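You operate a simulated robot arm through the tools that you are given. There is no shell and no other tool.

Carry out the task below with a simulated robot arm. There is one attempt and no reset: what you move stays moved.

## Task
Stir one scoop of semolina and one of sugar together in the mixing bowl.
Fine: till no streak shows; tools back, semolina box shut; the sugar canister stays open. Set down upright: orange scoop.

It is judged by the outcome, as a careful person would: the job done as asked, and still so three seconds after it is handed in. It fails if anything else is knocked over, pushed out of place, dropped, spilled or broken.

## Robot
A 6-joint arm with a two-finger parallel gripper, fixed in place. Base frame: the origin is at the foot of the arm, x ahead of it, y to its left, z up; the work surface is at about z = 800. Readings come in mm, rad, newtons and seconds.
With the tool pointing down near the work surface it reaches from about 240 to 640 mm from the base axis. Its first joint turns from -1.152 to 1.152 rad. Payload 2.7 kg.
The tool frame sits at the grasp point between the pads (the TCP): z along the fingers, y along the line on which they close. The tips reach 23 mm beyond it. The gripper opens to 94 mm. The fingers are 38 mm wide and 10 mm thick; the gripper's body (54 by 96 mm) begins 39 mm behind the TCP.
Orientation is that of the tool frame in the base frame, as [roll, pitch, yaw] about the fixed x, y, z axes, in that order (R = Rz(yaw) Ry(pitch) Rx(roll)). With the fingers straight down and closing along the base's y, the tool's x points along the base's -x, its y along +y and its z along -z.

## Interface
- The arm moves only by the tool play_rows. Its argument "rows" is a list of rows, each an object of numbers (a shift or turn left out is 0, a gripper value left out holds the last): "rx", "ry", "rz": the turn, a rotation vector about the base's x, y, z in units of 45 degrees (1.0 is 45 degrees); "dx", "dy", "dz": the shift along the base's x, y, z in units of 250 mm (1.0 is 250 mm); "fingers": the finger opening in m, from 0 to 0.094. In form: [{"rx": .., "ry": .., "rz": .., "dx": .., "dy": .., "dz": .., "fingers": ..}, ...]. A call has 1 to 20 rows; each row is the pose to reach, as a shift and turn from the pose commanded when the call began. A call with a number of a shift or a turn outside -1 to 1 is refused whole. A row lasts 0.2 s, in which the tool goes at most 50 mm and 0.15 rad; a call with a longer step from one row to the next is refused whole, and so is a gripper value outside its range. A pose out of reach is approached as far as the arm can. The call stops where the force on the tool passes 40 N (or 10 N more than at its start, if that is more) or the arm is blocked; 0.2 s more then pass. Each finger travels about 45 mm/s and halts on what it meets, pressing with about 43 N; the grip force reading is that of the motor and also rises with nothing between the fingers. The clock runs only during rows and for 0.2 s after the last one: add rows that repeat a pose to give the fingers time. The reply holds the time, the measured pose of the TCP, the force on the tool along the base axes, the opening and the grip force, in the units named above and with some noise, with the torque about the TCP (base axes, N m) and any sound that the robot's microphone picked up.
- Cameras (640 x 400 px; columns grow to the right, rows downward): "scene" is fixed at [85.9, -454.3, 1390.5]; the picture's right is [0.64, -0.76, 0.00], its down [-0.56, -0.48, -0.68] and it looks along [0.52, 0.44, -0.74] (base axes); focal length 285 px, centre (320, 200). "wrist" rides on the gripper at [86, 16, -75] in the tool frame; the picture's right is [-0.18, 0.98, 0.00], its down [-0.58, -0.11, -0.81] and it looks along [-0.79, -0.15, 0.59] (tool axes); focal length 243 px, centre (320, 200). There is no depth. A picture from a camera that has moved, and an enlarged one, comes with that camera's place and axes in the base frame and with its lens. The place of the scene camera against the robot may be out by one fixed shift of up to 12 mm in any direction.
- camera(camera): a new picture of that camera. No time passes.
- inspect(camera, box): a new picture of the part [left, top, right, bottom] of that camera's present view, enlarged. No time passes.
- close_job(): hands the job in; it is judged then, once.

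Nothing tells you positions but the pictures and the camera data. Unless the task says otherwise, let go and move clear before handing in.

The tools are called after ">>>" as a command line: name --argument value ..., lists and objects as JSON in quotes. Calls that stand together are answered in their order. play_rows: Moves the arm, as the interface text tells. Its arguments: {"type":"object","properties":{"rows":{"type":"array","items":{"type":"object","properties":{"rx":{"type":"number"},"ry":{"type":"number"},"rz":{"type":"number"},"dx":{"type":"number"},"dy":{"type":"number"},"dz":{"type":"number"},"fingers":{"type":"number"}}}}},"required":["rows"]} The other tools are called the same way: camera (camera) takes a picture; inspect (camera, box) takes an enlarged picture of a part of a camera's view; close_job () hands the job in.

At the start:

```text
clock: 0.0
tool_pos: [333.7, 86.7, 1106.5]
ee_rot: [-3.141, 0.0, 3.141]
contact_force: [-0.7, 0.3, -0.2]
moment: [0.02, 0.03, -0.02]
width: 94.0
gripper_force: 0.0
```

scene: 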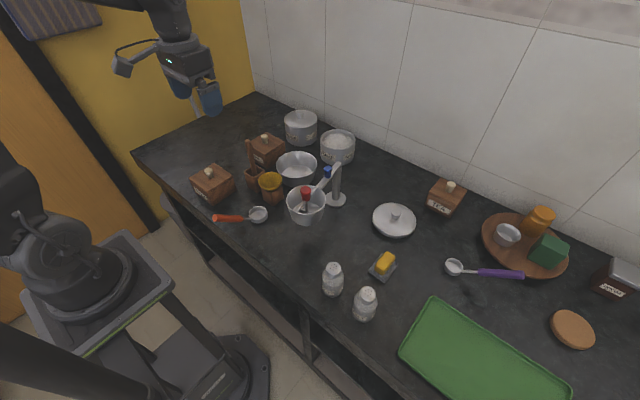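
wrist: 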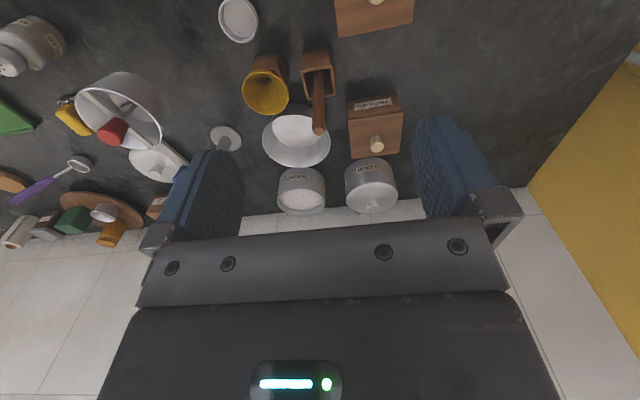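

I see a counter with several boxes, canisters, a bowl, scoops and a spoon holder. I'll look closer before moving anything.

>>> inspect --camera "scene" --box '[180, 90, 380, 240]'

>>> inspect --camera "scene" --box '[360, 160, 640, 360]'

>>> inspect --camera "wrist" --box '[200, 0, 440, 220]'

>>> inspect --camera "wrist" --box '[0, 60, 240, 260]'

```text
2.67 times, centred on (280, 165) of scene
camera zoom: at [85.9, -454.3, 1390.5], right [0.64, -0.76, 0.0], down [-0.56, -0.48, -0.68], along [0.52, 0.44, -0.74], focal length 761 px, centre (427, 293)
```

zoom: 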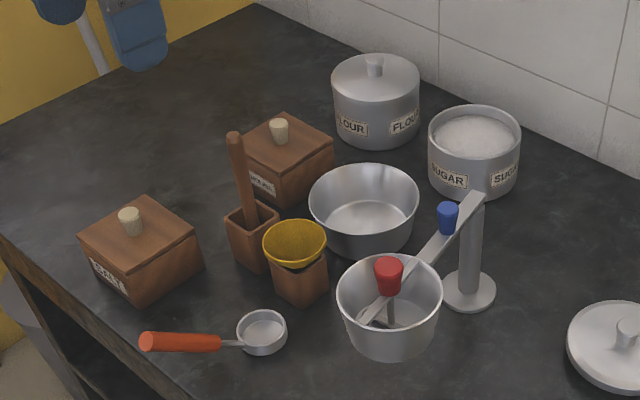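

```text
2.00 times, centred on (500, 260) of scene
camera zoom: at [85.9, -454.3, 1390.5], right [0.64, -0.76, 0.0], down [-0.56, -0.48, -0.68], along [0.52, 0.44, -0.74], focal length 571 px, centre (-40, 80)
```

zoom: 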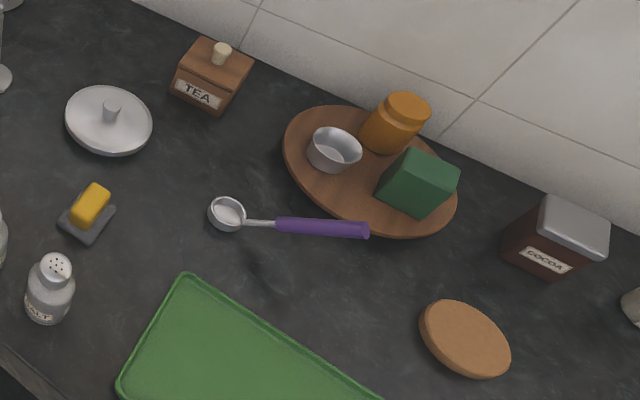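

```text
1.82 times, centred on (320, 110) of wrist
camera zoom: at [247.3, 103.9, 1179.7], right [0.18, 0.98, 0.0], down [0.58, -0.11, 0.81], along [0.79, -0.15, -0.59], focal length 441 px, centre (320, 364)
```

zoom: 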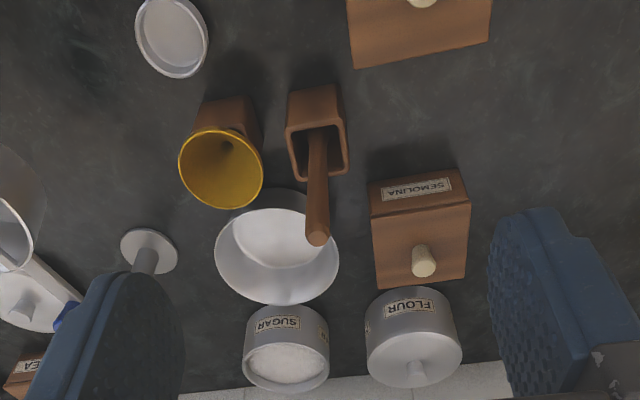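

```text
2.00 times, centred on (120, 160) of wrist
camera zoom: at [247.3, 103.9, 1179.7], right [0.18, 0.98, 0.0], down [0.58, -0.11, 0.81], along [0.79, -0.15, -0.59], focal length 485 px, centre (720, 280)
```

zoom: 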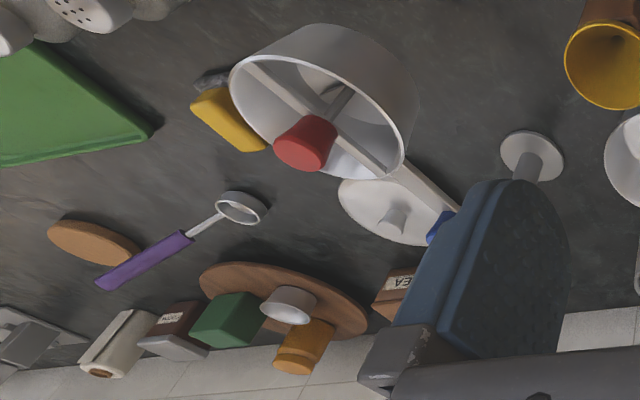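

The gadget with red and blue knobs over a pot is unclear, so I'll zoom in on it, the boxes and the wooden holder.

>>> inspect --camera "scene" --box '[275, 150, 355, 230]'

>>> inspect --camera "scene" --box '[185, 130, 285, 230]'

>>> inspect --camera "scene" --box '[270, 100, 370, 190]'

>>> inspect --camera "wrist" --box '[60, 60, 200, 190]'

>>> inspect --camera "scene" --box '[310, 240, 410, 330]'

```text
5.00 times, centred on (315, 190) of scene
camera zoom: at [85.9, -454.3, 1390.5], right [0.64, -0.76, 0.0], down [-0.56, -0.48, -0.68], along [0.52, 0.44, -0.74], focal length 1427 px, centre (345, 250)
```

zoom: 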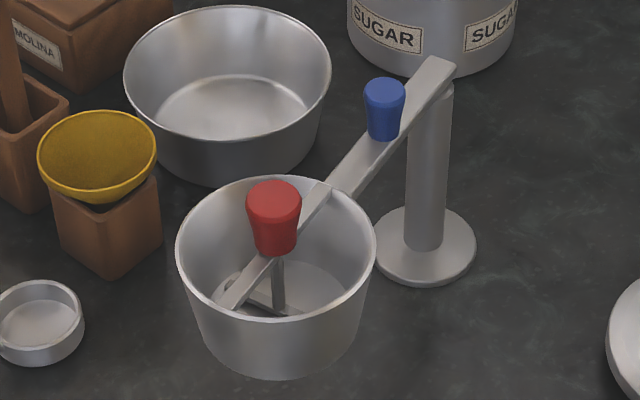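

```text
4.00 times, centred on (235, 180) of scene
camera zoom: at [85.9, -454.3, 1390.5], right [0.64, -0.76, 0.0], down [-0.56, -0.48, -0.68], along [0.52, 0.44, -0.74], focal length 1142 px, centre (660, 280)
```

zoom: 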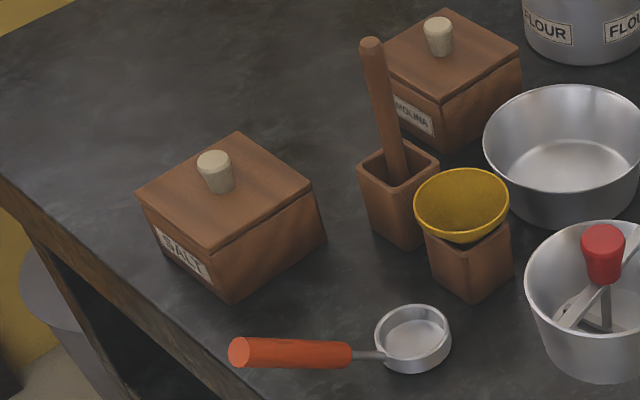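

```text
4.44 times, centred on (320, 145) of scene
camera zoom: at [85.9, -454.3, 1390.5], right [0.64, -0.76, 0.0], down [-0.56, -0.48, -0.68], along [0.52, 0.44, -0.74], focal length 1269 px, centre (320, 444)
```

zoom: 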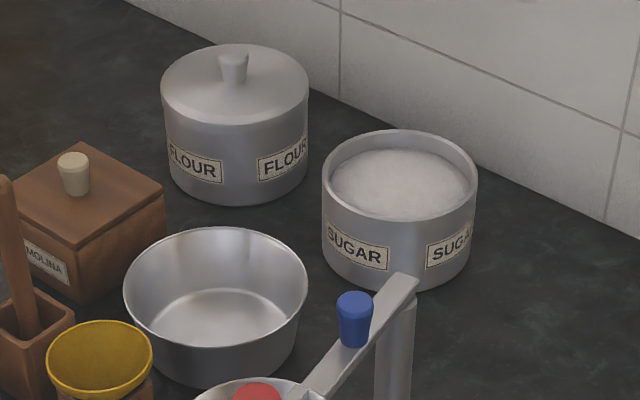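

```text
3.08 times, centred on (130, 125) of wrist
camera zoom: at [247.3, 103.9, 1179.7], right [0.18, 0.98, 0.0], down [0.58, -0.11, 0.81], along [0.79, -0.15, -0.59], focal length 746 px, centre (905, 431)
```

zoom: 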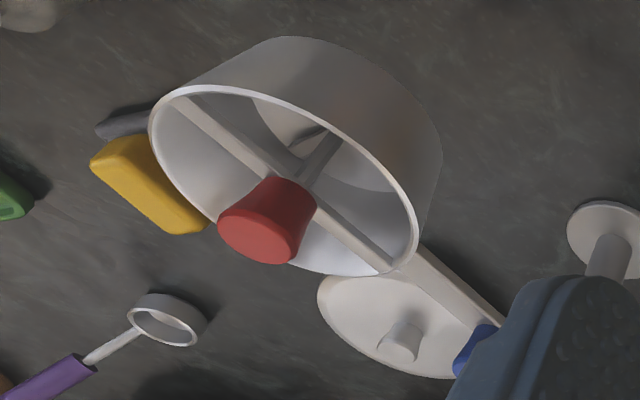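

```text
4.44 times, centred on (360, 285) of scene
camera zoom: at [85.9, -454.3, 1390.5], right [0.64, -0.76, 0.0], down [-0.56, -0.48, -0.68], along [0.52, 0.44, -0.74], focal length 1269 px, centre (142, -178)
```

zoom: 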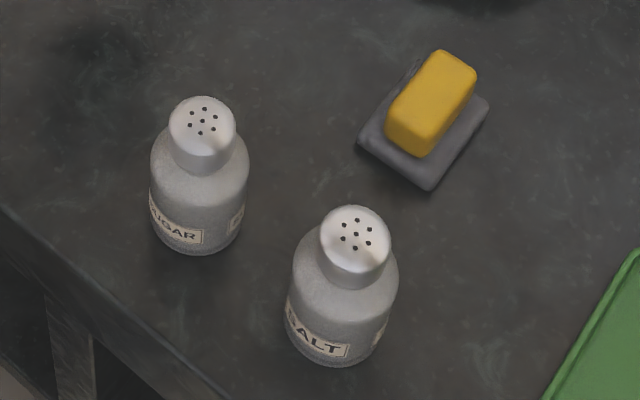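

I take the orange scoop to be near (356,-10), the semolina box at (529,136), sugar at (680,-20), a plain bowl at (534,14) and a stirrer stand with a pot at (443,-105). I'll move the arm sideways, high above everything, to look at the stand more closely.

>>> play_rows --rows '[{"dy": -0.16, "dz": -0.06}, {"dy": -0.32, "dz": -0.12}, {"dy": -0.48, "dz": -0.18}, {"dy": -0.64, "dz": -0.24}, {"dy": -0.7, "dz": -0.3}, {"dy": -0.7, "dz": -0.3}]'

>>> camera --camera "wrist"

>>> camera --camera "scene"

```text
clock: 1.4
tool_pos: [333.0, -90.3, 1030.8]
ee_rot: [-3.14, 0.0, 3.141]
contact_force: [0.0, 0.5, -0.1]
moment: [-0.02, 0.01, -0.01]
width: 94.1
gripper_force: 0.0
```

```text
taken
camera wrist: at [247.9, -73.3, 1104.3], right [0.18, 0.98, 0.0], down [0.58, -0.11, 0.81], along [0.79, -0.15, -0.59], focal length 243 px, centre (320, 200)
```

wrist: 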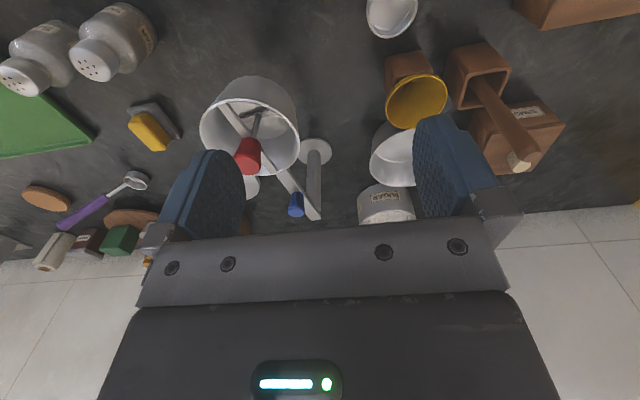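

```text
taken
```

scene: 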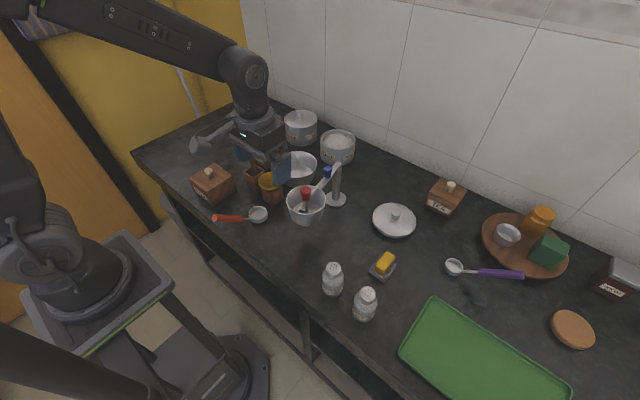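

>>> inspect --camera "wrist" --box '[190, 60, 350, 225]'

>>> inspect --camera "wrist" --box '[340, 30, 580, 220]'

```text
2.42 times, centred on (270, 142) of wrist
camera zoom: at [247.9, -73.3, 1104.3], right [0.18, 0.98, 0.0], down [0.58, -0.11, 0.81], along [0.79, -0.15, -0.59], focal length 588 px, centre (441, 339)
```

zoom: 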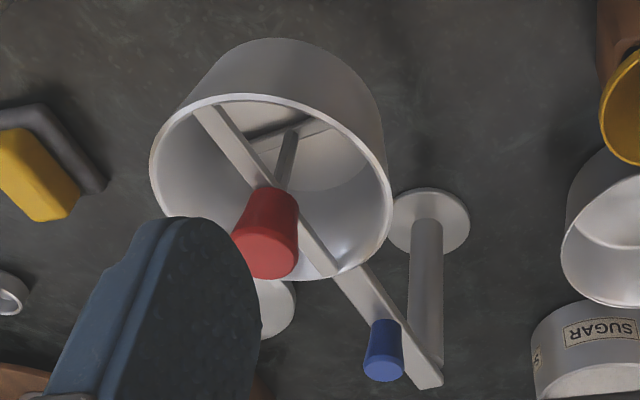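

```text
2.11 times, centred on (460, 125) of wrist
camera zoom: at [247.9, -73.3, 1104.3], right [0.18, 0.98, 0.0], down [0.58, -0.11, 0.81], along [0.79, -0.15, -0.59], focal length 511 px, centre (25, 358)
```

zoom: 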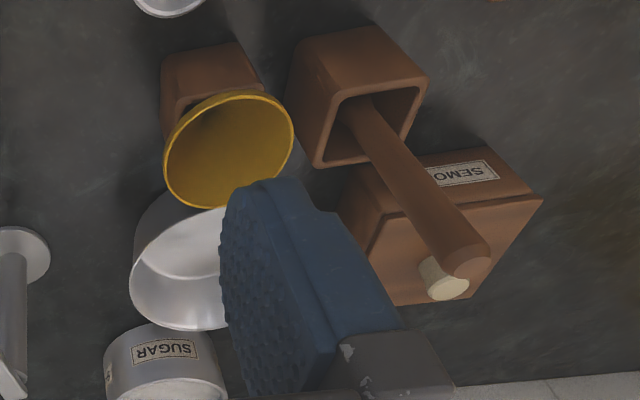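

The stand has a paddle under the red knob in a smaller pot, while the plain bowl sits between the ingredients. I'll tilt the wrist so its camera looks straight down, to see what the wooden stick and the yellow piece in the crocks really are.

>>> play_rows --rows '[{"dx": 0.08, "dy": 0.08, "dz": 0.02, "ry": 0.16}, {"dx": 0.16, "dy": 0.16, "dz": 0.04, "ry": 0.32}, {"dx": 0.24, "dy": 0.24, "dz": 0.06, "ry": 0.48}, {"dx": 0.32, "dy": 0.32, "dz": 0.08, "ry": 0.64}, {"dx": 0.4, "dy": 0.4, "dz": 0.1, "ry": 0.8}, {"dx": 0.47, "dy": 0.44, "dz": 0.12, "ry": 0.96}, {"dx": 0.47, "dy": 0.44, "dz": 0.12, "ry": 0.96}]'

>>> camera --camera "wrist"

```text
clock: 3.0
tool_pos: [442.9, 19.6, 1055.4]
ee_rot: [3.141, -0.753, -3.141]
contact_force: [-0.4, 0.4, 0.3]
moment: [0.0, -0.01, -0.01]
width: 94.0
gripper_force: 0.0
out of reach, approached as far as the arm can: row 6, 7
```

```text
taken
camera wrist: at [432.3, 37.5, 1167.9], right [0.13, 0.98, -0.13], down [0.98, -0.11, 0.19], along [0.17, -0.15, -0.97], focal length 243 px, centre (320, 200)
```

wrist: 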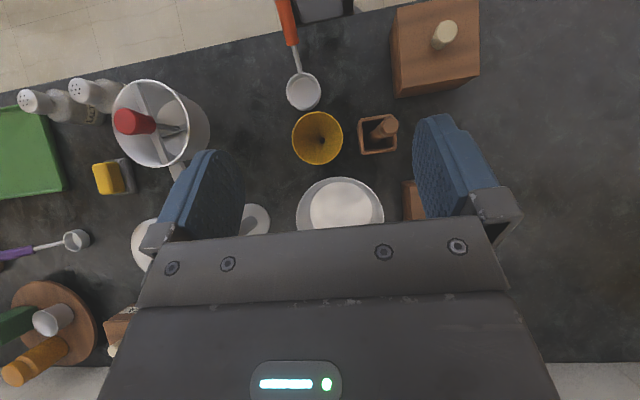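

>>> inspect --camera "wrist" --box '[270, 0, 490, 230]'

>>> inspect --camera "wrist" --box '[80, 60, 280, 240]'

```text
1.74 times, centred on (380, 115) of wrist
camera zoom: at [432.3, 37.5, 1167.9], right [0.13, 0.98, -0.13], down [0.98, -0.11, 0.19], along [0.17, -0.15, -0.97], focal length 422 px, centre (216, 348)
```

zoom: 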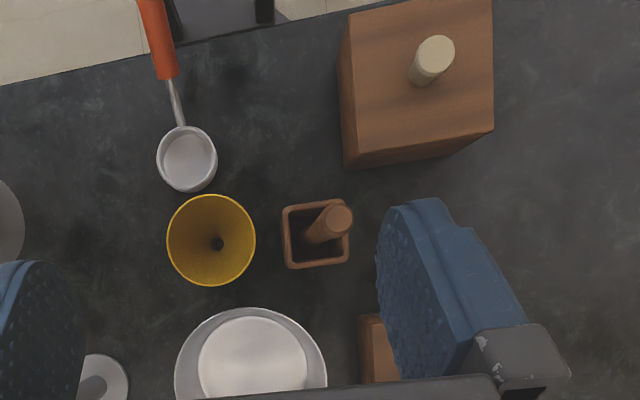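

```text
2.22 times, centred on (180, 150) of wrist
camera zoom: at [432.3, 37.5, 1167.9], right [0.13, 0.98, -0.13], down [0.98, -0.11, 0.19], along [0.17, -0.15, -0.97], focal length 539 px, centre (631, 311)
```

zoom: 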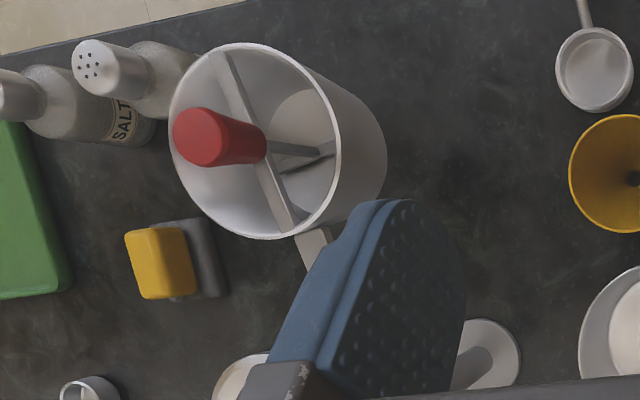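

The stick and funnel sit in separate crocks, and the orange scoop's handle seems to rise as it leaves the cup. I'll back the camera up to view the scoop from directly above.

>>> play_rows --rows '[{"dx": -0.16}, {"dx": -0.32, "dy": -0.08}, {"dx": -0.44, "dy": -0.14}, {"dx": -0.44, "dy": -0.14}]'

>>> camera --camera "wrist"

>>> inspect --camera "scene" --box '[200, 190, 280, 240]'

```text
clock: 4.0
tool_pos: [334.5, -11.2, 1055.5]
ee_rot: [-3.141, -0.754, 3.141]
contact_force: [-0.7, -1.0, -0.5]
moment: [-0.01, -0.02, 0.01]
width: 94.3
gripper_force: 0.1
```

```text
taken
camera wrist: at [323.7, 5.8, 1167.8], right [0.13, 0.98, -0.13], down [0.98, -0.11, 0.19], along [0.17, -0.15, -0.97], focal length 243 px, centre (320, 200)
```

wrist: 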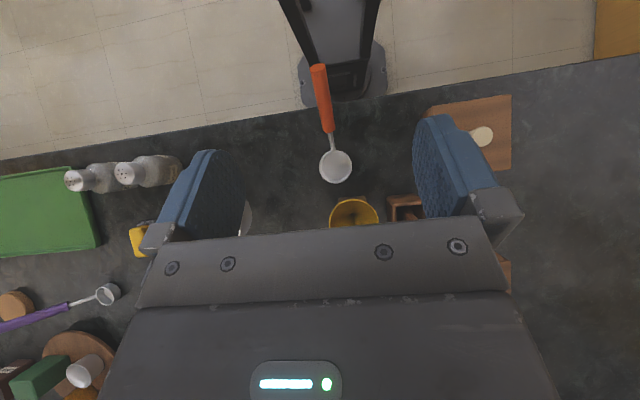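

```text
8.00 times, centred on (240, 215) of scene
camera zoom: at [85.8, -454.3, 1390.5], right [0.64, -0.76, 0.0], down [-0.56, -0.48, -0.68], along [0.52, 0.44, -0.74], focal length 2283 px, centre (960, 80)
```

zoom: 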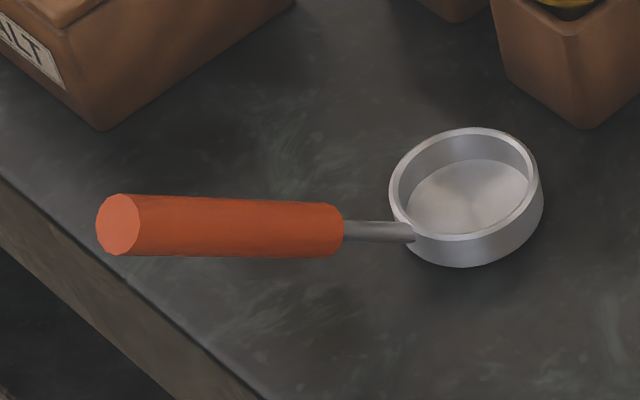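

>>> inspect --camera "wrist" --box '[270, 50, 400, 200]'

```text
2.67 times, centred on (335, 125) of wrist
camera zoom: at [323.7, 5.8, 1167.8], right [0.13, 0.98, -0.13], down [0.98, -0.11, 0.19], along [0.17, -0.15, -0.97], focal length 647 px, centre (280, 400)
```

zoom: 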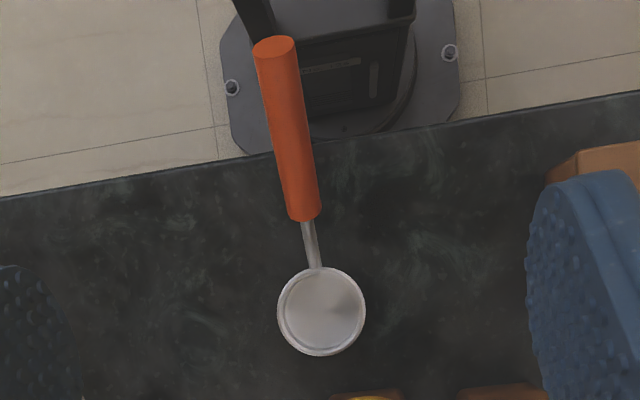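

The scoop's cup is near (340,-19) with its handle sloping back and up to about (232,-19,898). Next I'll go upright again and get a closer view of the stirring stand.

>>> play_rows --rows '[{"ry": -0.16, "dx": -0.02, "dy": -0.06}, {"ry": -0.32, "dx": -0.02, "dy": -0.12}, {"ry": -0.48, "dx": -0.02, "dy": -0.18}, {"ry": -0.64, "dx": -0.0, "dy": -0.25, "dz": -0.1}, {"ry": -0.8, "dx": 0.02, "dy": -0.32, "dz": -0.2}, {"ry": -0.96, "dx": 0.04, "dy": -0.4, "dz": -0.3}, {"ry": -0.96, "dx": 0.04, "dy": -0.4, "dz": -0.4}, {"ry": -0.96, "dx": 0.04, "dy": -0.4, "dz": -0.4}]'

>>> camera --camera "wrist"

>>> inspect --camera "wrist" --box '[220, 70, 420, 215]'

```text
clock: 5.7
tool_pos: [345.8, -114.8, 960.7]
ee_rot: [-3.139, 0.005, 3.141]
contact_force: [-1.9, 1.2, 5.7]
moment: [-0.22, 0.07, -0.04]
width: 93.8
gripper_force: 0.1
stopped in row 8: the force on the tool passed its limit at 51 N (the readings are from after the stop); the commanded pose is now the measured one
```

```text
taken
camera wrist: at [258.6, -98.1, 1034.6], right [0.18, 0.98, 0.0], down [0.58, -0.11, 0.81], along [0.8, -0.15, -0.59], focal length 243 px, centre (320, 200)
```

wrist: 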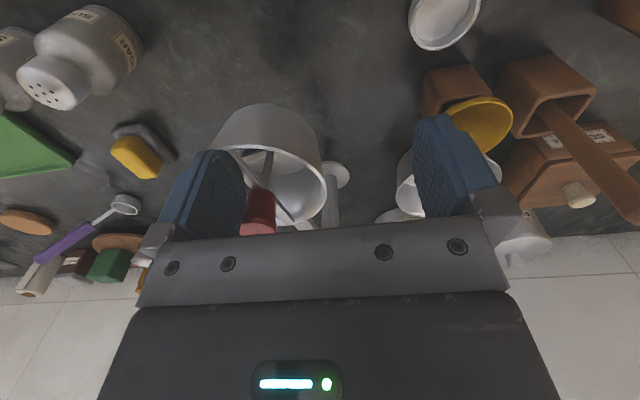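

```text
2.76 times, centred on (320, 142) of wrist
camera zoom: at [258.6, -98.1, 1034.6], right [0.18, 0.98, 0.0], down [0.58, -0.11, 0.81], along [0.8, -0.15, -0.59], focal length 669 px, centre (320, 359)
```

zoom: 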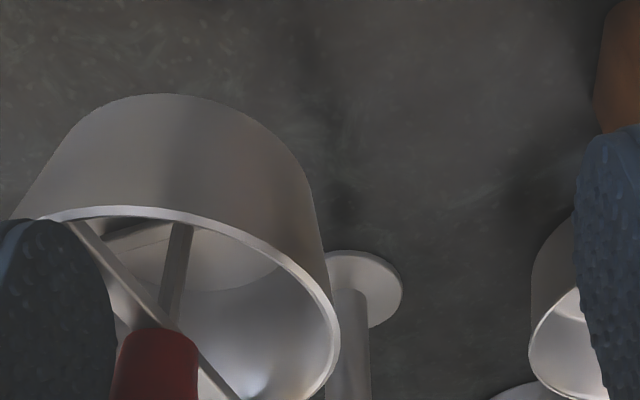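

The tool reported an unexpected contact force there, so I'll check the scene before moving anything else.

>>> camera --camera "scene"

>>> inspect --camera "scene" --box '[200, 120, 360, 240]'

```text
taken
```

scene: 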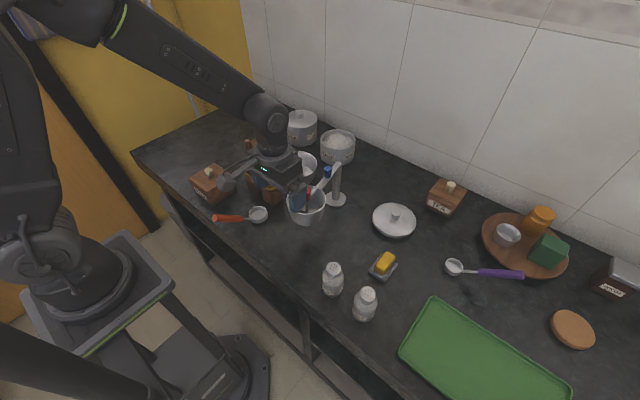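

```text
3.33 times, centred on (280, 180) of scene
camera zoom: at [85.8, -454.3, 1390.6], right [0.64, -0.76, 0.0], down [-0.56, -0.48, -0.68], along [0.52, 0.44, -0.74], focal length 951 px, centre (453, 267)
```

zoom: 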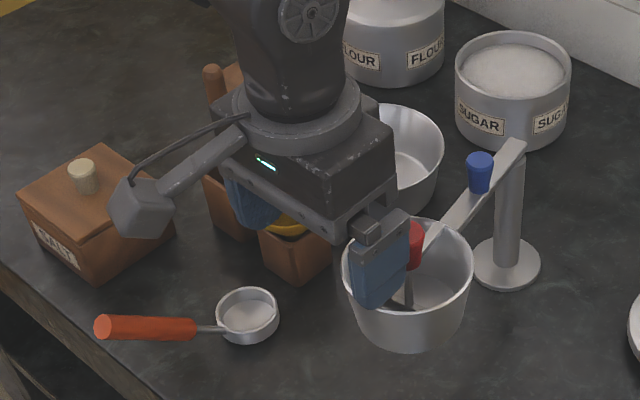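

The red knob's top triangulates to about (379,-159,965), higher and nearer than I assumed, and the right finger brushed it. I'll rise straight up and check that nothing shifted.

>>> play_rows --rows '[{"dz": 0.1}, {"dz": 0.25}, {"dz": 0.4}, {"dz": 0.4}]'

>>> inspect --camera "scene" --box '[275, 150, 355, 230]'

>>> camera --camera "wrist"

```text
clock: 6.7
tool_pos: [344.3, -116.5, 1062.5]
ee_rot: [-3.138, 0.003, 3.141]
contact_force: [-0.2, -0.6, -0.1]
moment: [-0.06, 0.02, 0.02]
width: 94.0
gripper_force: 0.0
```

```text
5.00 times, centred on (315, 190) of scene
camera zoom: at [85.9, -454.3, 1390.5], right [0.64, -0.76, 0.0], down [-0.56, -0.48, -0.68], along [0.52, 0.44, -0.74], focal length 1427 px, centre (345, 250)
```

zoom: 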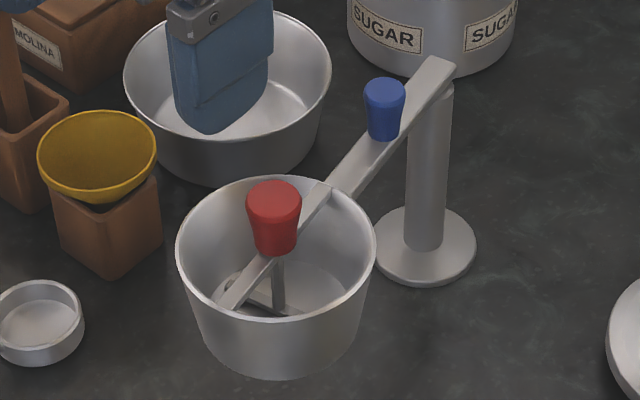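

```text
taken
camera wrist: at [258.3, -100.3, 1135.3], right [0.18, 0.98, 0.0], down [0.58, -0.11, 0.81], along [0.79, -0.15, -0.59], focal length 243 px, centre (320, 200)
```

wrist: 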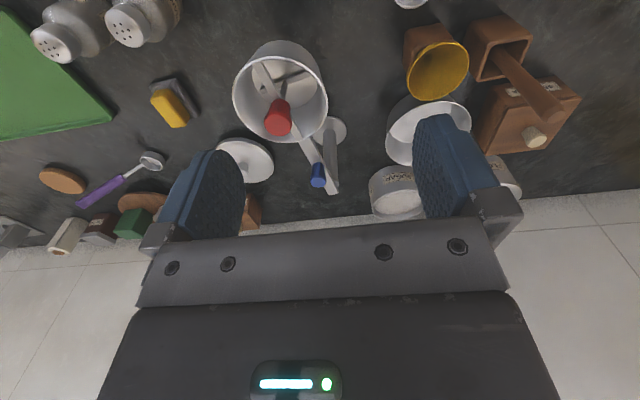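

Nothing shifted in the scene view. I'll zoom the wrist view on the stand to get it clearly.

>>> inspect --camera "wrist" --box '[210, 25, 370, 205]'

>>> inspect --camera "wrist" --box '[360, 0, 600, 220]'

```text
2.22 times, centred on (290, 115) of wrist
camera zoom: at [258.3, -100.3, 1135.3], right [0.18, 0.98, 0.0], down [0.58, -0.11, 0.81], along [0.79, -0.15, -0.59], focal length 539 px, centre (387, 389)
```

zoom: 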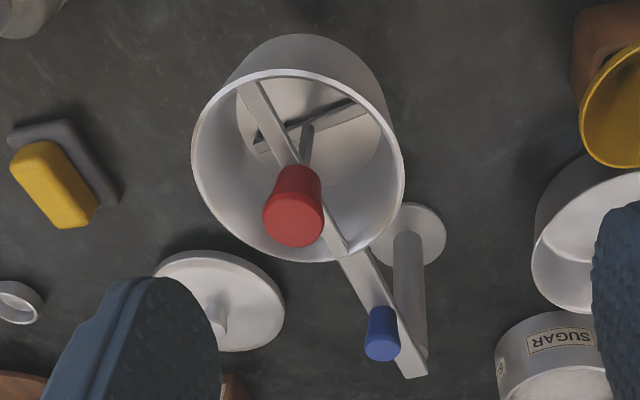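

```text
1.82 times, centred on (480, 110) of wrist
camera zoom: at [258.3, -100.3, 1135.3], right [0.18, 0.98, 0.0], down [0.58, -0.11, 0.81], along [0.79, -0.15, -0.59], focal length 441 px, centre (29, 364)
```

zoom: 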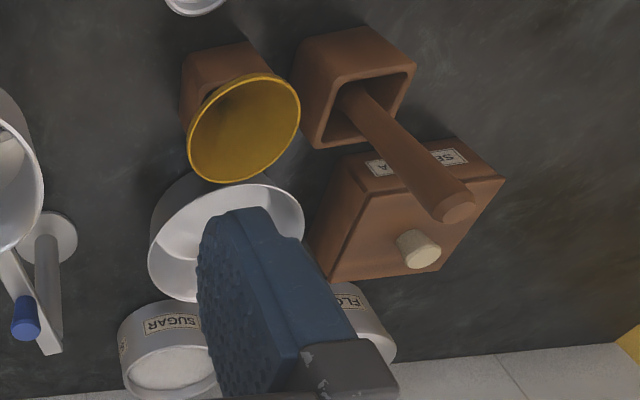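

The pot under the red knob appears raised above the counter (rim near z=931), while the plain bowl stands on the counter (rim near z=857 at (511,14)). I'll take a lower side view of the stand from the front right, well clear of it.

>>> play_rows --rows '[{"dx": -0.05, "dy": -0.12, "rz": 0.16}, {"dx": -0.1, "dy": -0.25, "rz": 0.33}, {"dx": -0.15, "dy": -0.38, "rz": 0.5}, {"dx": -0.2, "dy": -0.5, "rz": 0.67, "dz": -0.05}, {"dx": -0.22, "dy": -0.5, "rz": 0.84, "dz": -0.2}, {"dx": -0.22, "dy": -0.5, "rz": 1.0, "dz": -0.35}, {"dx": -0.22, "dy": -0.5, "rz": 1.0, "dz": -0.48}, {"dx": -0.22, "dy": -0.5, "rz": 1.0, "dz": -0.48}]'

>>> camera --camera "wrist"

>>> inspect --camera "wrist" --box '[220, 60, 420, 215]'

```text
clock: 8.5
tool_pos: [290.7, -240.6, 940.7]
ee_rot: [-3.137, 0.004, -2.355]
contact_force: [-0.5, 0.2, 0.1]
moment: [0.0, -0.02, 0.0]
width: 94.1
gripper_force: 0.0
```

```text
taken
camera wrist: at [218.3, -289.5, 1013.8], right [-0.57, 0.82, 0.0], down [0.48, 0.33, 0.81], along [0.67, 0.46, -0.59], focal length 243 px, centre (320, 200)
```

wrist: 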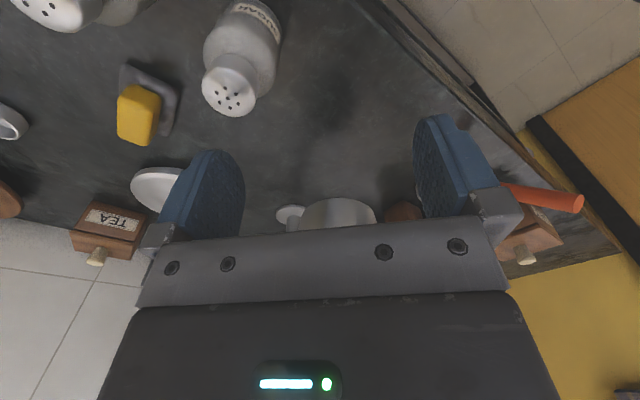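

```text
2.58 times, centred on (320, 138) of wrist
camera zoom: at [218.3, -289.5, 1013.8], right [-0.57, 0.82, 0.0], down [0.48, 0.33, 0.81], along [0.67, 0.46, -0.59], focal length 626 px, centre (320, 361)
```

zoom: 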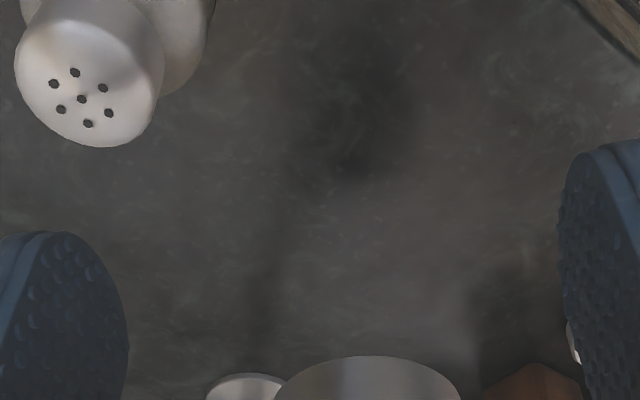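

The "pot" with the paddle hangs about 88 mm above the counter from the stand, so it's a sifter or mill. The plain bowl at (511,14) is the mixing bowl and the stick in the crock is the stirrer. Next I'll go above the orange scoop and test how far the wrist can tilt forward for pouring.

>>> play_rows --rows '[{"dz": 0.18}, {"dz": 0.36}, {"dz": 0.5, "rz": -0.1}, {"dz": 0.5, "rz": -0.28, "dy": 0.15}, {"dz": 0.5, "rz": -0.46, "dy": 0.33}, {"dz": 0.5, "rz": -0.64, "dy": 0.5}, {"dz": 0.5, "rz": -0.82, "dy": 0.68, "dx": -0.04}, {"dz": 0.5, "rz": -1.0, "dy": 0.86, "dx": -0.08}, {"dz": 0.5, "rz": -1.0, "dy": 0.89, "dx": -0.1}, {"dz": 0.5, "rz": -1.0, "dy": 0.89, "dx": -0.1}]'

>>> play_rows --rows '[{"ry": -0.16}, {"ry": -0.32}, {"ry": -0.48}, {"ry": -0.64}, {"ry": -0.8}, {"ry": -0.96}, {"ry": -1.0}, {"ry": -1.0}]'

```text
clock: 10.7
tool_pos: [264.0, -18.8, 1065.7]
ee_rot: [-3.137, 0.005, -3.141]
contact_force: [-0.8, -0.9, -0.5]
moment: [-0.02, -0.01, 0.02]
width: 94.1
gripper_force: 0.0
```

```text
clock: 12.5
tool_pos: [292.0, -53.6, 1086.6]
ee_rot: [-3.138, 0.79, 3.142]
contact_force: [-0.4, 0.7, -0.2]
moment: [0.03, -0.04, 0.0]
width: 94.0
gripper_force: 0.1
out of reach, approached as far as the arm can: row 5, 6, 7, 8
```

At a 45° tilt the arm can't quite get back that far. I'll find how close it reaches with a forward tilt at lower heights, staying clear of everything.

>>> play_rows --rows '[{"dx": 0.15}, {"dx": 0.3}, {"dx": 0.3}]'

```text
clock: 13.3
tool_pos: [367.7, -54.0, 1086.0]
ee_rot: [-3.138, 0.788, 3.141]
contact_force: [0.1, 0.9, 0.1]
moment: [-0.03, -0.01, 0.02]
width: 94.0
gripper_force: 0.1
```

>>> play_rows --rows '[{"ry": -0.16}, {"ry": -0.32}, {"ry": -0.48}, {"ry": -0.64}, {"ry": -0.8}, {"ry": -0.96}, {"ry": -1.0}, {"ry": -1.0}]'

>>> camera --camera "scene"

```text
clock: 15.1
tool_pos: [405.9, -53.5, 1094.5]
ee_rot: [-0.051, 1.565, -0.056]
contact_force: [-0.2, 0.5, 0.4]
moment: [0.0, 0.0, 0.01]
width: 93.9
gripper_force: 0.0
out of reach, approached as far as the arm can: row 3, 4, 5, 6, 7, 8
```

```text
taken
```

scene: 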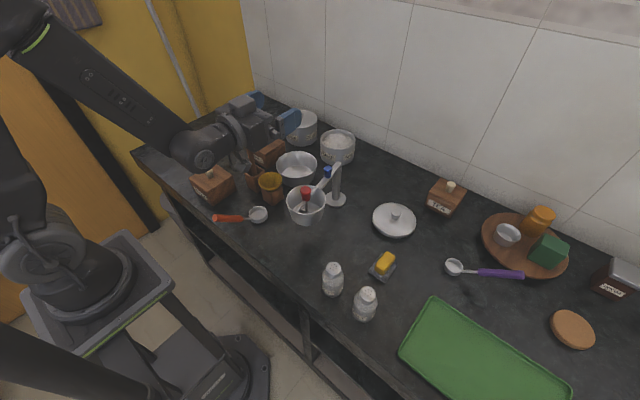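

The tool can point horizontally forward, which helps pouring. I'll test in free air whether the wrist can roll over in this attitude.

>>> play_rows --rows '[{"dx": 0.1, "dy": 0.1}, {"dx": 0.1, "dy": 0.25, "ry": 0.15}, {"dx": 0.1, "dy": 0.25, "ry": 0.3}, {"dx": 0.1, "dy": 0.25, "ry": 0.3}]'

>>> play_rows --rows '[{"rx": 0.17}, {"rx": 0.34}, {"rx": 0.51}, {"rx": 0.68}, {"rx": 0.85}, {"rx": 1.0}, {"rx": 1.0}]'

>>> play_rows --rows '[{"rx": 0.17}, {"rx": 0.34}, {"rx": 0.51}, {"rx": 0.68}, {"rx": 0.85}, {"rx": 1.0}, {"rx": 1.0}]'

```text
clock: 16.1
tool_pos: [428.3, 7.2, 1092.6]
ee_rot: [-3.137, 1.339, -3.139]
contact_force: [-0.5, -0.6, -0.6]
moment: [0.0, 0.0, 0.05]
width: 94.0
gripper_force: 0.1
```

```text
clock: 17.7
tool_pos: [429.6, 7.7, 1093.4]
ee_rot: [1.799, 0.757, 1.893]
contact_force: [-0.8, 0.1, 0.5]
moment: [0.0, 0.02, 0.0]
width: 93.8
gripper_force: 0.1
```

```text
clock: 19.3
tool_pos: [428.6, 6.7, 1092.9]
ee_rot: [1.575, -0.001, 1.803]
contact_force: [1.6, 0.0, 0.5]
moment: [-0.01, -0.01, 0.0]
width: 94.2
gripper_force: 0.1
```

>>> play_rows --rows '[{"rx": 0.17}, {"rx": 0.34}, {"rx": 0.51}, {"rx": 0.68}, {"rx": 0.85}, {"rx": 1.0}, {"rx": 1.0}]'

>>> play_rows --rows '[{"rx": 0.17}, {"rx": 0.34}, {"rx": 0.51}, {"rx": 0.68}, {"rx": 0.85}, {"rx": 1.0}, {"rx": 1.0}]'

```text
clock: 20.9
tool_pos: [427.6, 7.5, 1094.2]
ee_rot: [1.347, -0.76, 1.894]
contact_force: [-0.6, -0.4, 1.2]
moment: [-0.05, -0.03, 0.03]
width: 94.1
gripper_force: 0.0
```

```text
clock: 22.5
tool_pos: [428.2, 24.7, 1106.1]
ee_rot: [0.051, -1.343, 3.087]
contact_force: [0.2, 0.2, -0.4]
moment: [0.05, -0.01, 0.01]
width: 94.1
gripper_force: 0.1
out of reach, approached as far as the arm can: row 6, 7
```

The wrist can roll about 180° with the tool horizontal, so pouring is feasible. I'll roll back and return to the tool-down attitude.

>>> play_rows --rows '[{"rx": -0.17}, {"rx": -0.34}, {"rx": -0.51}, {"rx": -0.68}, {"rx": -0.85}, {"rx": -1.0}, {"rx": -1.0}]'

>>> play_rows --rows '[{"rx": -0.17}, {"rx": -0.34}, {"rx": -0.51}, {"rx": -0.68}, {"rx": -0.85}, {"rx": -1.0}, {"rx": -1.0}]'

>>> play_rows --rows '[{"rx": -0.17}, {"rx": -0.34}, {"rx": -0.51}, {"rx": -0.68}, {"rx": -0.85}, {"rx": -1.0}, {"rx": -1.0}]'

>>> play_rows --rows '[{"rx": -0.17}, {"rx": -0.34}, {"rx": -0.51}, {"rx": -0.68}, {"rx": -0.85}, {"rx": -0.93}, {"rx": -0.93}]'

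```text
clock: 24.1
tool_pos: [428.7, 25.1, 1106.0]
ee_rot: [1.349, -0.757, 1.892]
contact_force: [0.5, -0.3, 0.6]
moment: [0.02, 0.04, -0.04]
width: 93.9
gripper_force: 0.0
```

```text
clock: 25.7
tool_pos: [427.9, 25.0, 1105.7]
ee_rot: [1.574, 0.001, 1.802]
contact_force: [-1.1, 0.3, -0.2]
moment: [-0.01, -0.02, 0.0]
width: 93.9
gripper_force: 0.1
```

```text
clock: 27.3
tool_pos: [429.6, 25.3, 1105.7]
ee_rot: [1.802, 0.76, 1.892]
contact_force: [-0.1, 0.8, 0.1]
moment: [0.01, 0.0, -0.02]
width: 94.3
gripper_force: 0.1
```

```text
clock: 28.9
tool_pos: [427.8, 25.4, 1106.0]
ee_rot: [2.913, 1.335, 2.919]
contact_force: [-0.7, -0.1, 0.0]
moment: [-0.03, -0.01, 0.02]
width: 94.0
gripper_force: 0.0
```

>>> play_rows --rows '[{"rx": -0.0675}, {"rx": -0.0675}]'

>>> play_rows --rows '[{"ry": 0.17, "dy": 0.05}, {"ry": 0.34, "dy": 0.1}, {"ry": 0.51, "dy": 0.15}, {"ry": 0.68, "dy": 0.2}, {"ry": 0.85, "dy": 0.25}, {"ry": 1.0, "dy": 0.3}, {"ry": 1.0, "dy": 0.35}]'

>>> play_rows --rows '[{"ry": 0.17, "dy": 0.05}, {"ry": 0.34, "dy": 0.1}, {"ry": 0.51}, {"ry": 0.68}, {"ry": 0.708}, {"ry": 0.708}]'

>>> camera --camera "wrist"

```text
clock: 29.5
tool_pos: [428.2, 26.3, 1105.3]
ee_rot: [-3.141, 1.34, 3.137]
contact_force: [-0.2, 0.9, 0.4]
moment: [0.0, 0.01, -0.01]
width: 93.8
gripper_force: 0.0
```

```text
clock: 31.1
tool_pos: [420.4, 119.8, 1093.1]
ee_rot: [-3.109, 0.565, 3.141]
contact_force: [0.7, -0.3, -0.2]
moment: [0.03, -0.02, 0.03]
width: 93.7
gripper_force: 0.1
out of reach, approached as far as the arm can: row 2, 3, 4, 5, 6, 7
```

```text
clock: 32.5
tool_pos: [408.3, 113.2, 1058.3]
ee_rot: [-2.907, 0.098, -3.131]
contact_force: [-0.1, -0.5, 0.5]
moment: [0.01, -0.01, 0.0]
width: 94.0
gripper_force: 0.1
out of reach, approached as far as the arm can: row 1, 2, 3, 4, 5, 6
```

```text
taken
camera wrist: at [315.4, 147.0, 1118.3], right [0.2, 0.96, -0.21], down [0.5, 0.09, 0.86], along [0.84, -0.27, -0.46], focal length 243 px, centre (320, 200)
```

wrist: 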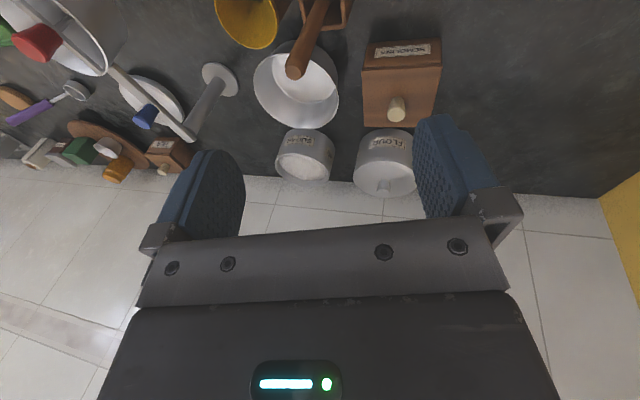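

>>> camera --camera "scene"

```text
taken
```

scene: 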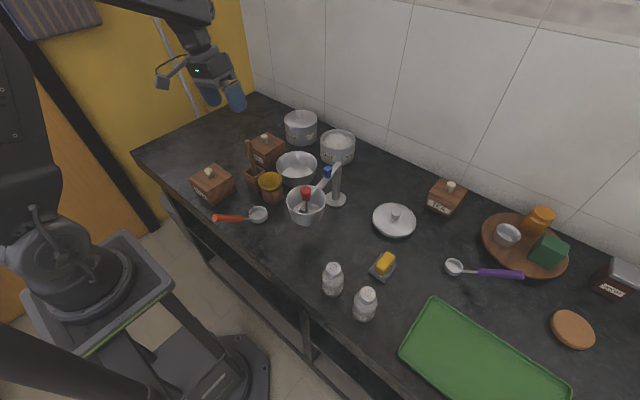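

The arm seems to be near a joint limit in an unusual posture. I'll bring it back toward the middle and level the tool gradually.

>>> play_rows --rows '[{"dy": -0.15}, {"dy": -0.3, "rx": 0.1, "ry": 0.04}, {"dy": -0.45, "rx": 0.2, "ry": 0.08}, {"dy": -0.45, "rx": 0.295, "ry": 0.124}, {"dy": -0.45, "rx": 0.295, "ry": 0.124}]'

>>> camera --camera "scene"

```text
clock: 33.7
tool_pos: [401.0, 0.9, 1035.5]
ee_rot: [-2.909, 0.065, -3.127]
contact_force: [0.0, -0.9, -0.5]
moment: [0.03, 0.03, 0.02]
width: 93.8
gripper_force: 0.0
out of reach, approached as far as the arm can: row 2, 3, 4, 5
```

```text
taken
```

scene: 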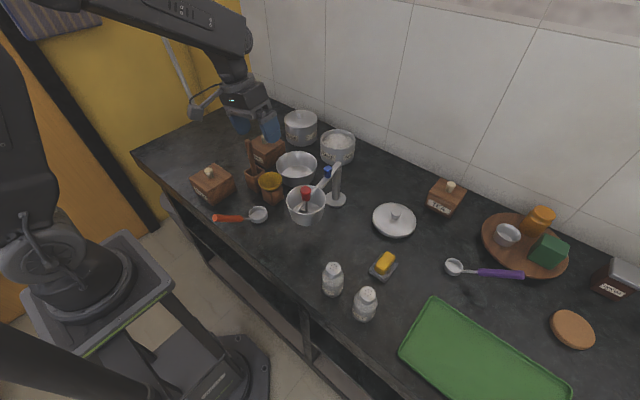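

>>> play_rows --rows '[{"dz": 0.15}, {"dz": 0.15, "rz": 0.17}, {"dz": 0.15, "rz": 0.34}, {"dz": 0.15, "rz": 0.5}, {"dz": 0.15, "rz": 0.5}]'

```text
clock: 34.9
tool_pos: [356.5, 147.9, 1040.6]
ee_rot: [-2.907, 0.067, -2.741]
contact_force: [-0.8, 0.5, 0.0]
moment: [-0.01, 0.02, 0.02]
width: 94.2
gripper_force: 0.0
out of reach, approached as far as the arm can: row 1, 2, 3, 4, 5
```

The wrist joints seem to have flipped into a branch that is at a limit. I'll first swing back to the centre, then lead the wrist around the forearm axis to unflip it, all at safe height.

>>> play_rows --rows '[{"dx": 0.07, "dy": -0.15, "dz": 0.03, "rz": -0.13}, {"dx": 0.14, "dy": -0.3, "dz": 0.06, "rz": -0.26}, {"dx": 0.21, "dy": -0.45, "dz": 0.09, "rz": -0.39}, {"dx": 0.27, "dy": -0.59, "dz": 0.09, "rz": -0.5}, {"dx": 0.27, "dy": -0.59, "dz": 0.09, "rz": -0.5}]'

>>> play_rows --rows '[{"rx": -0.11, "ry": -0.13, "rz": 0.023}, {"rx": -0.22, "ry": -0.26, "rz": 0.046}, {"rx": -0.33, "ry": -0.39, "rz": 0.069}, {"rx": -0.44, "ry": -0.52, "rz": 0.092}, {"rx": -0.55, "ry": -0.65, "rz": 0.115}, {"rx": -0.654, "ry": -0.774, "rz": 0.136}, {"rx": -0.654, "ry": -0.774, "rz": 0.136}]'

```text
clock: 36.1
tool_pos: [421.3, 7.2, 1058.5]
ee_rot: [-2.894, 0.067, -3.132]
contact_force: [0.8, 0.2, -0.3]
moment: [0.02, 0.0, -0.03]
width: 93.9
gripper_force: 0.1
out of reach, approached as far as the arm can: row 1, 2, 3, 4, 5
```

```text
clock: 37.7
tool_pos: [421.8, 9.4, 1060.3]
ee_rot: [-2.264, 0.591, -2.792]
contact_force: [-0.1, 0.5, -1.0]
moment: [0.05, -0.01, 0.02]
width: 93.9
gripper_force: 0.1
```

>>> play_rows --rows '[{"rx": -0.035, "ry": -0.12, "rz": 0.0966}, {"rx": -0.07, "ry": -0.24, "rz": 0.193}, {"rx": -0.105, "ry": -0.36, "rz": 0.29}, {"rx": -0.14, "ry": -0.48, "rz": 0.386}, {"rx": -0.175, "ry": -0.6, "rz": 0.483}, {"rx": -0.21, "ry": -0.72, "rz": 0.58}, {"rx": -0.243, "ry": -0.839, "rz": 0.676}, {"rx": -0.243, "ry": -0.839, "rz": 0.676}]'

>>> camera --camera "scene"

```text
clock: 39.5
tool_pos: [421.6, 8.2, 1059.4]
ee_rot: [-1.41, 0.855, -1.65]
contact_force: [-0.5, 0.6, 0.1]
moment: [0.02, -0.01, -0.02]
width: 94.0
gripper_force: 0.0
```

```text
taken
```

scene: 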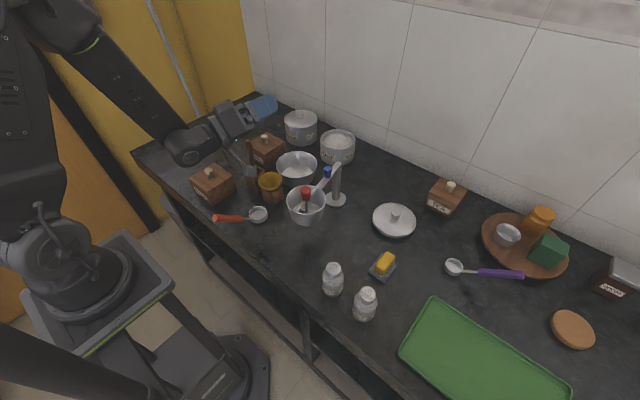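

>>> play_rows --rows '[{"rx": 0.152, "ry": 0.006, "rz": 0.049}, {"rx": 0.304, "ry": 0.012, "rz": 0.097}, {"rx": 0.456, "ry": 0.018, "rz": 0.146}, {"rx": 0.609, "ry": 0.025, "rz": 0.195}, {"rx": 0.761, "ry": 0.031, "rz": 0.243}, {"rx": 0.913, "ry": 0.037, "rz": 0.292}, {"rx": 0.913, "ry": 0.037, "rz": 0.292}]'

>>> play_rows --rows '[{"ry": 0.16}, {"ry": 0.32}, {"ry": 0.48}, {"ry": 0.64}, {"ry": 0.8}, {"ry": 0.96}, {"ry": 1.0}, {"ry": 1.0}]'

```text
clock: 41.1
tool_pos: [422.5, 7.9, 1058.7]
ee_rot: [2.431, 1.568, 2.432]
contact_force: [0.0, 0.4, -0.3]
moment: [0.0, 0.0, 0.01]
width: 94.1
gripper_force: 0.2
```

```text
clock: 42.9
tool_pos: [422.0, -3.7, 1058.2]
ee_rot: [-3.136, 0.942, -3.125]
contact_force: [-0.3, -0.4, 0.4]
moment: [-0.02, 0.0, 0.0]
width: 93.8
gripper_force: 0.0
out of reach, approached as far as the arm can: row 5, 6, 7, 8
```

>>> play_rows --rows '[{"ry": 0.1}, {"ry": 0.2}, {"ry": 0.3}, {"ry": 0.3}]'

```text
clock: 43.9
tool_pos: [423.3, -8.7, 1060.0]
ee_rot: [3.112, 0.752, -3.128]
contact_force: [0.0, 0.6, 0.1]
moment: [-0.02, 0.02, 0.0]
width: 94.0
gripper_force: 0.0
out of reach, approached as far as the arm can: row 1, 2, 3
```

>>> play_rows --rows '[{"ry": 0.16}, {"ry": 0.32}, {"ry": 0.48}, {"ry": 0.64}, {"ry": 0.8}, {"ry": 0.957}, {"ry": 0.957}]'

```text
clock: 45.5
tool_pos: [421.6, -4.3, 1059.4]
ee_rot: [3.133, -0.046, -3.132]
contact_force: [0.6, 0.4, -0.2]
moment: [0.04, 0.0, 0.01]
width: 93.7
gripper_force: 0.0
```

The wrist is back in its normal branch. I'll level it fully and move over beside the semolina box to view its lid, planning to lift the lid by its knob near (520,146,875).

>>> play_rows --rows '[{"ry": -0.0586}, {"ry": -0.0586, "dy": 0.15}, {"ry": -0.0586, "dy": 0.3}, {"ry": -0.0586, "dy": 0.45}, {"ry": -0.0586, "dy": 0.6}, {"ry": -0.0586, "dy": 0.6}]'

>>> camera --camera "wrist"

>>> inspect --camera "wrist" --box '[240, 40, 420, 200]'

```text
clock: 46.9
tool_pos: [423.6, 146.4, 1060.0]
ee_rot: [3.134, 0.002, -3.131]
contact_force: [0.1, 0.4, -0.2]
moment: [-0.01, -0.02, 0.03]
width: 94.3
gripper_force: 0.0
```

```text
taken
camera wrist: at [337.6, 162.7, 1132.5], right [0.17, 0.98, 0.01], down [0.58, -0.11, 0.81], along [0.79, -0.14, -0.59], focal length 243 px, centre (320, 200)
```

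wrist: 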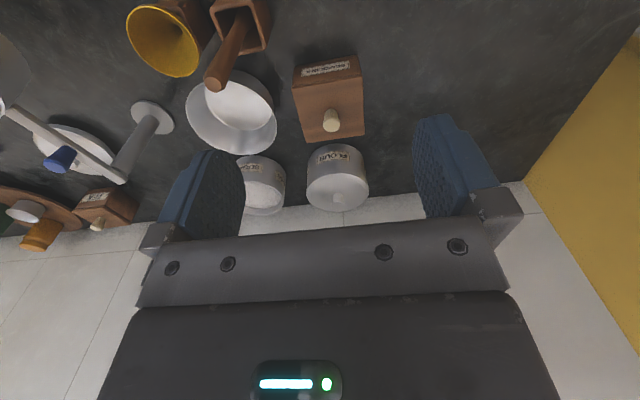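

```text
2.50 times, centred on (330, 120) of wrist
camera zoom: at [337.6, 162.7, 1132.5], right [0.17, 0.98, 0.01], down [0.58, -0.11, 0.81], along [0.79, -0.14, -0.59], focal length 606 px, centre (295, 400)
```

zoom: 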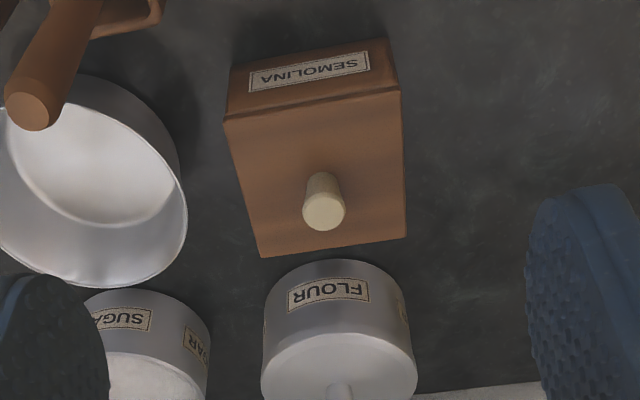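

The semolina lid spans roughly x 482–567 and y 104–187 with a centred knob, so it is a lift-off lid. I'll move above the knob with the fingers partly closed and descend.

>>> play_rows --rows '[{"dx": 0.18, "fingers": 0.06}, {"dx": 0.36}, {"dx": 0.402, "dy": -0.006}, {"dx": 0.402, "dy": -0.006, "dz": -0.16}, {"dx": 0.402, "dy": -0.006, "dz": -0.32}, {"dx": 0.402, "dy": -0.006, "dz": -0.48}, {"dx": 0.402, "dy": -0.006, "dz": -0.58}, {"dx": 0.402, "dy": -0.006, "dz": -0.64}, {"dx": 0.402, "dy": -0.006, "dz": -0.64}]'

>>> camera --camera "wrist"

>>> inspect --camera "scene" --box '[210, 90, 350, 200]'

```text
clock: 48.9
tool_pos: [525.0, 145.0, 899.5]
ee_rot: [3.135, 0.002, -3.132]
contact_force: [0.4, -0.6, 0.2]
moment: [0.04, 0.04, -0.01]
width: 60.1
gripper_force: 0.0
```

```text
taken
camera wrist: at [437.7, 159.9, 972.1], right [0.17, 0.98, 0.01], down [0.58, -0.11, 0.81], along [0.8, -0.14, -0.59], focal length 243 px, centre (320, 200)
```

wrist: 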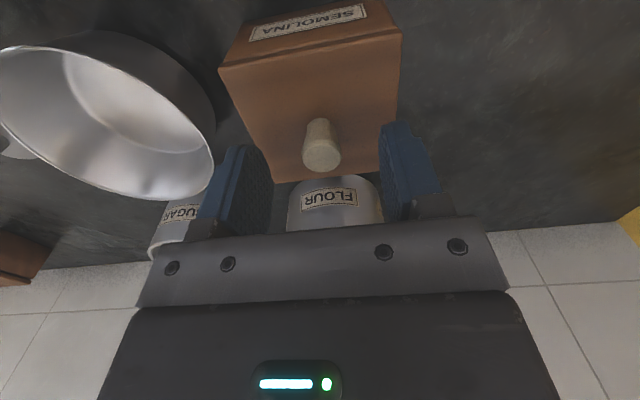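

```text
3.64 times, centred on (280, 145) of scene
camera zoom: at [85.9, -454.3, 1390.5], right [0.64, -0.76, 0.0], down [-0.56, -0.48, -0.68], along [0.52, 0.44, -0.74], focal length 1038 px, centre (466, 400)
```

zoom: 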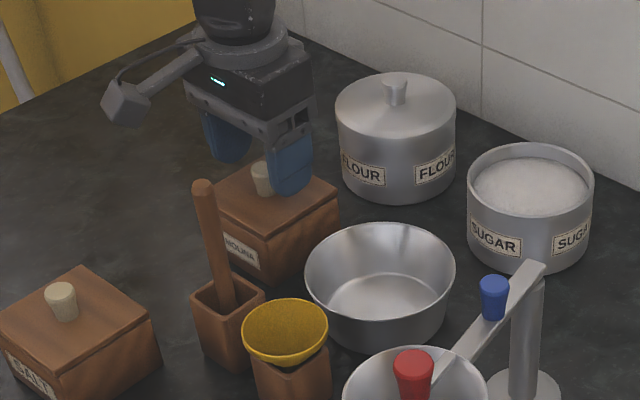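

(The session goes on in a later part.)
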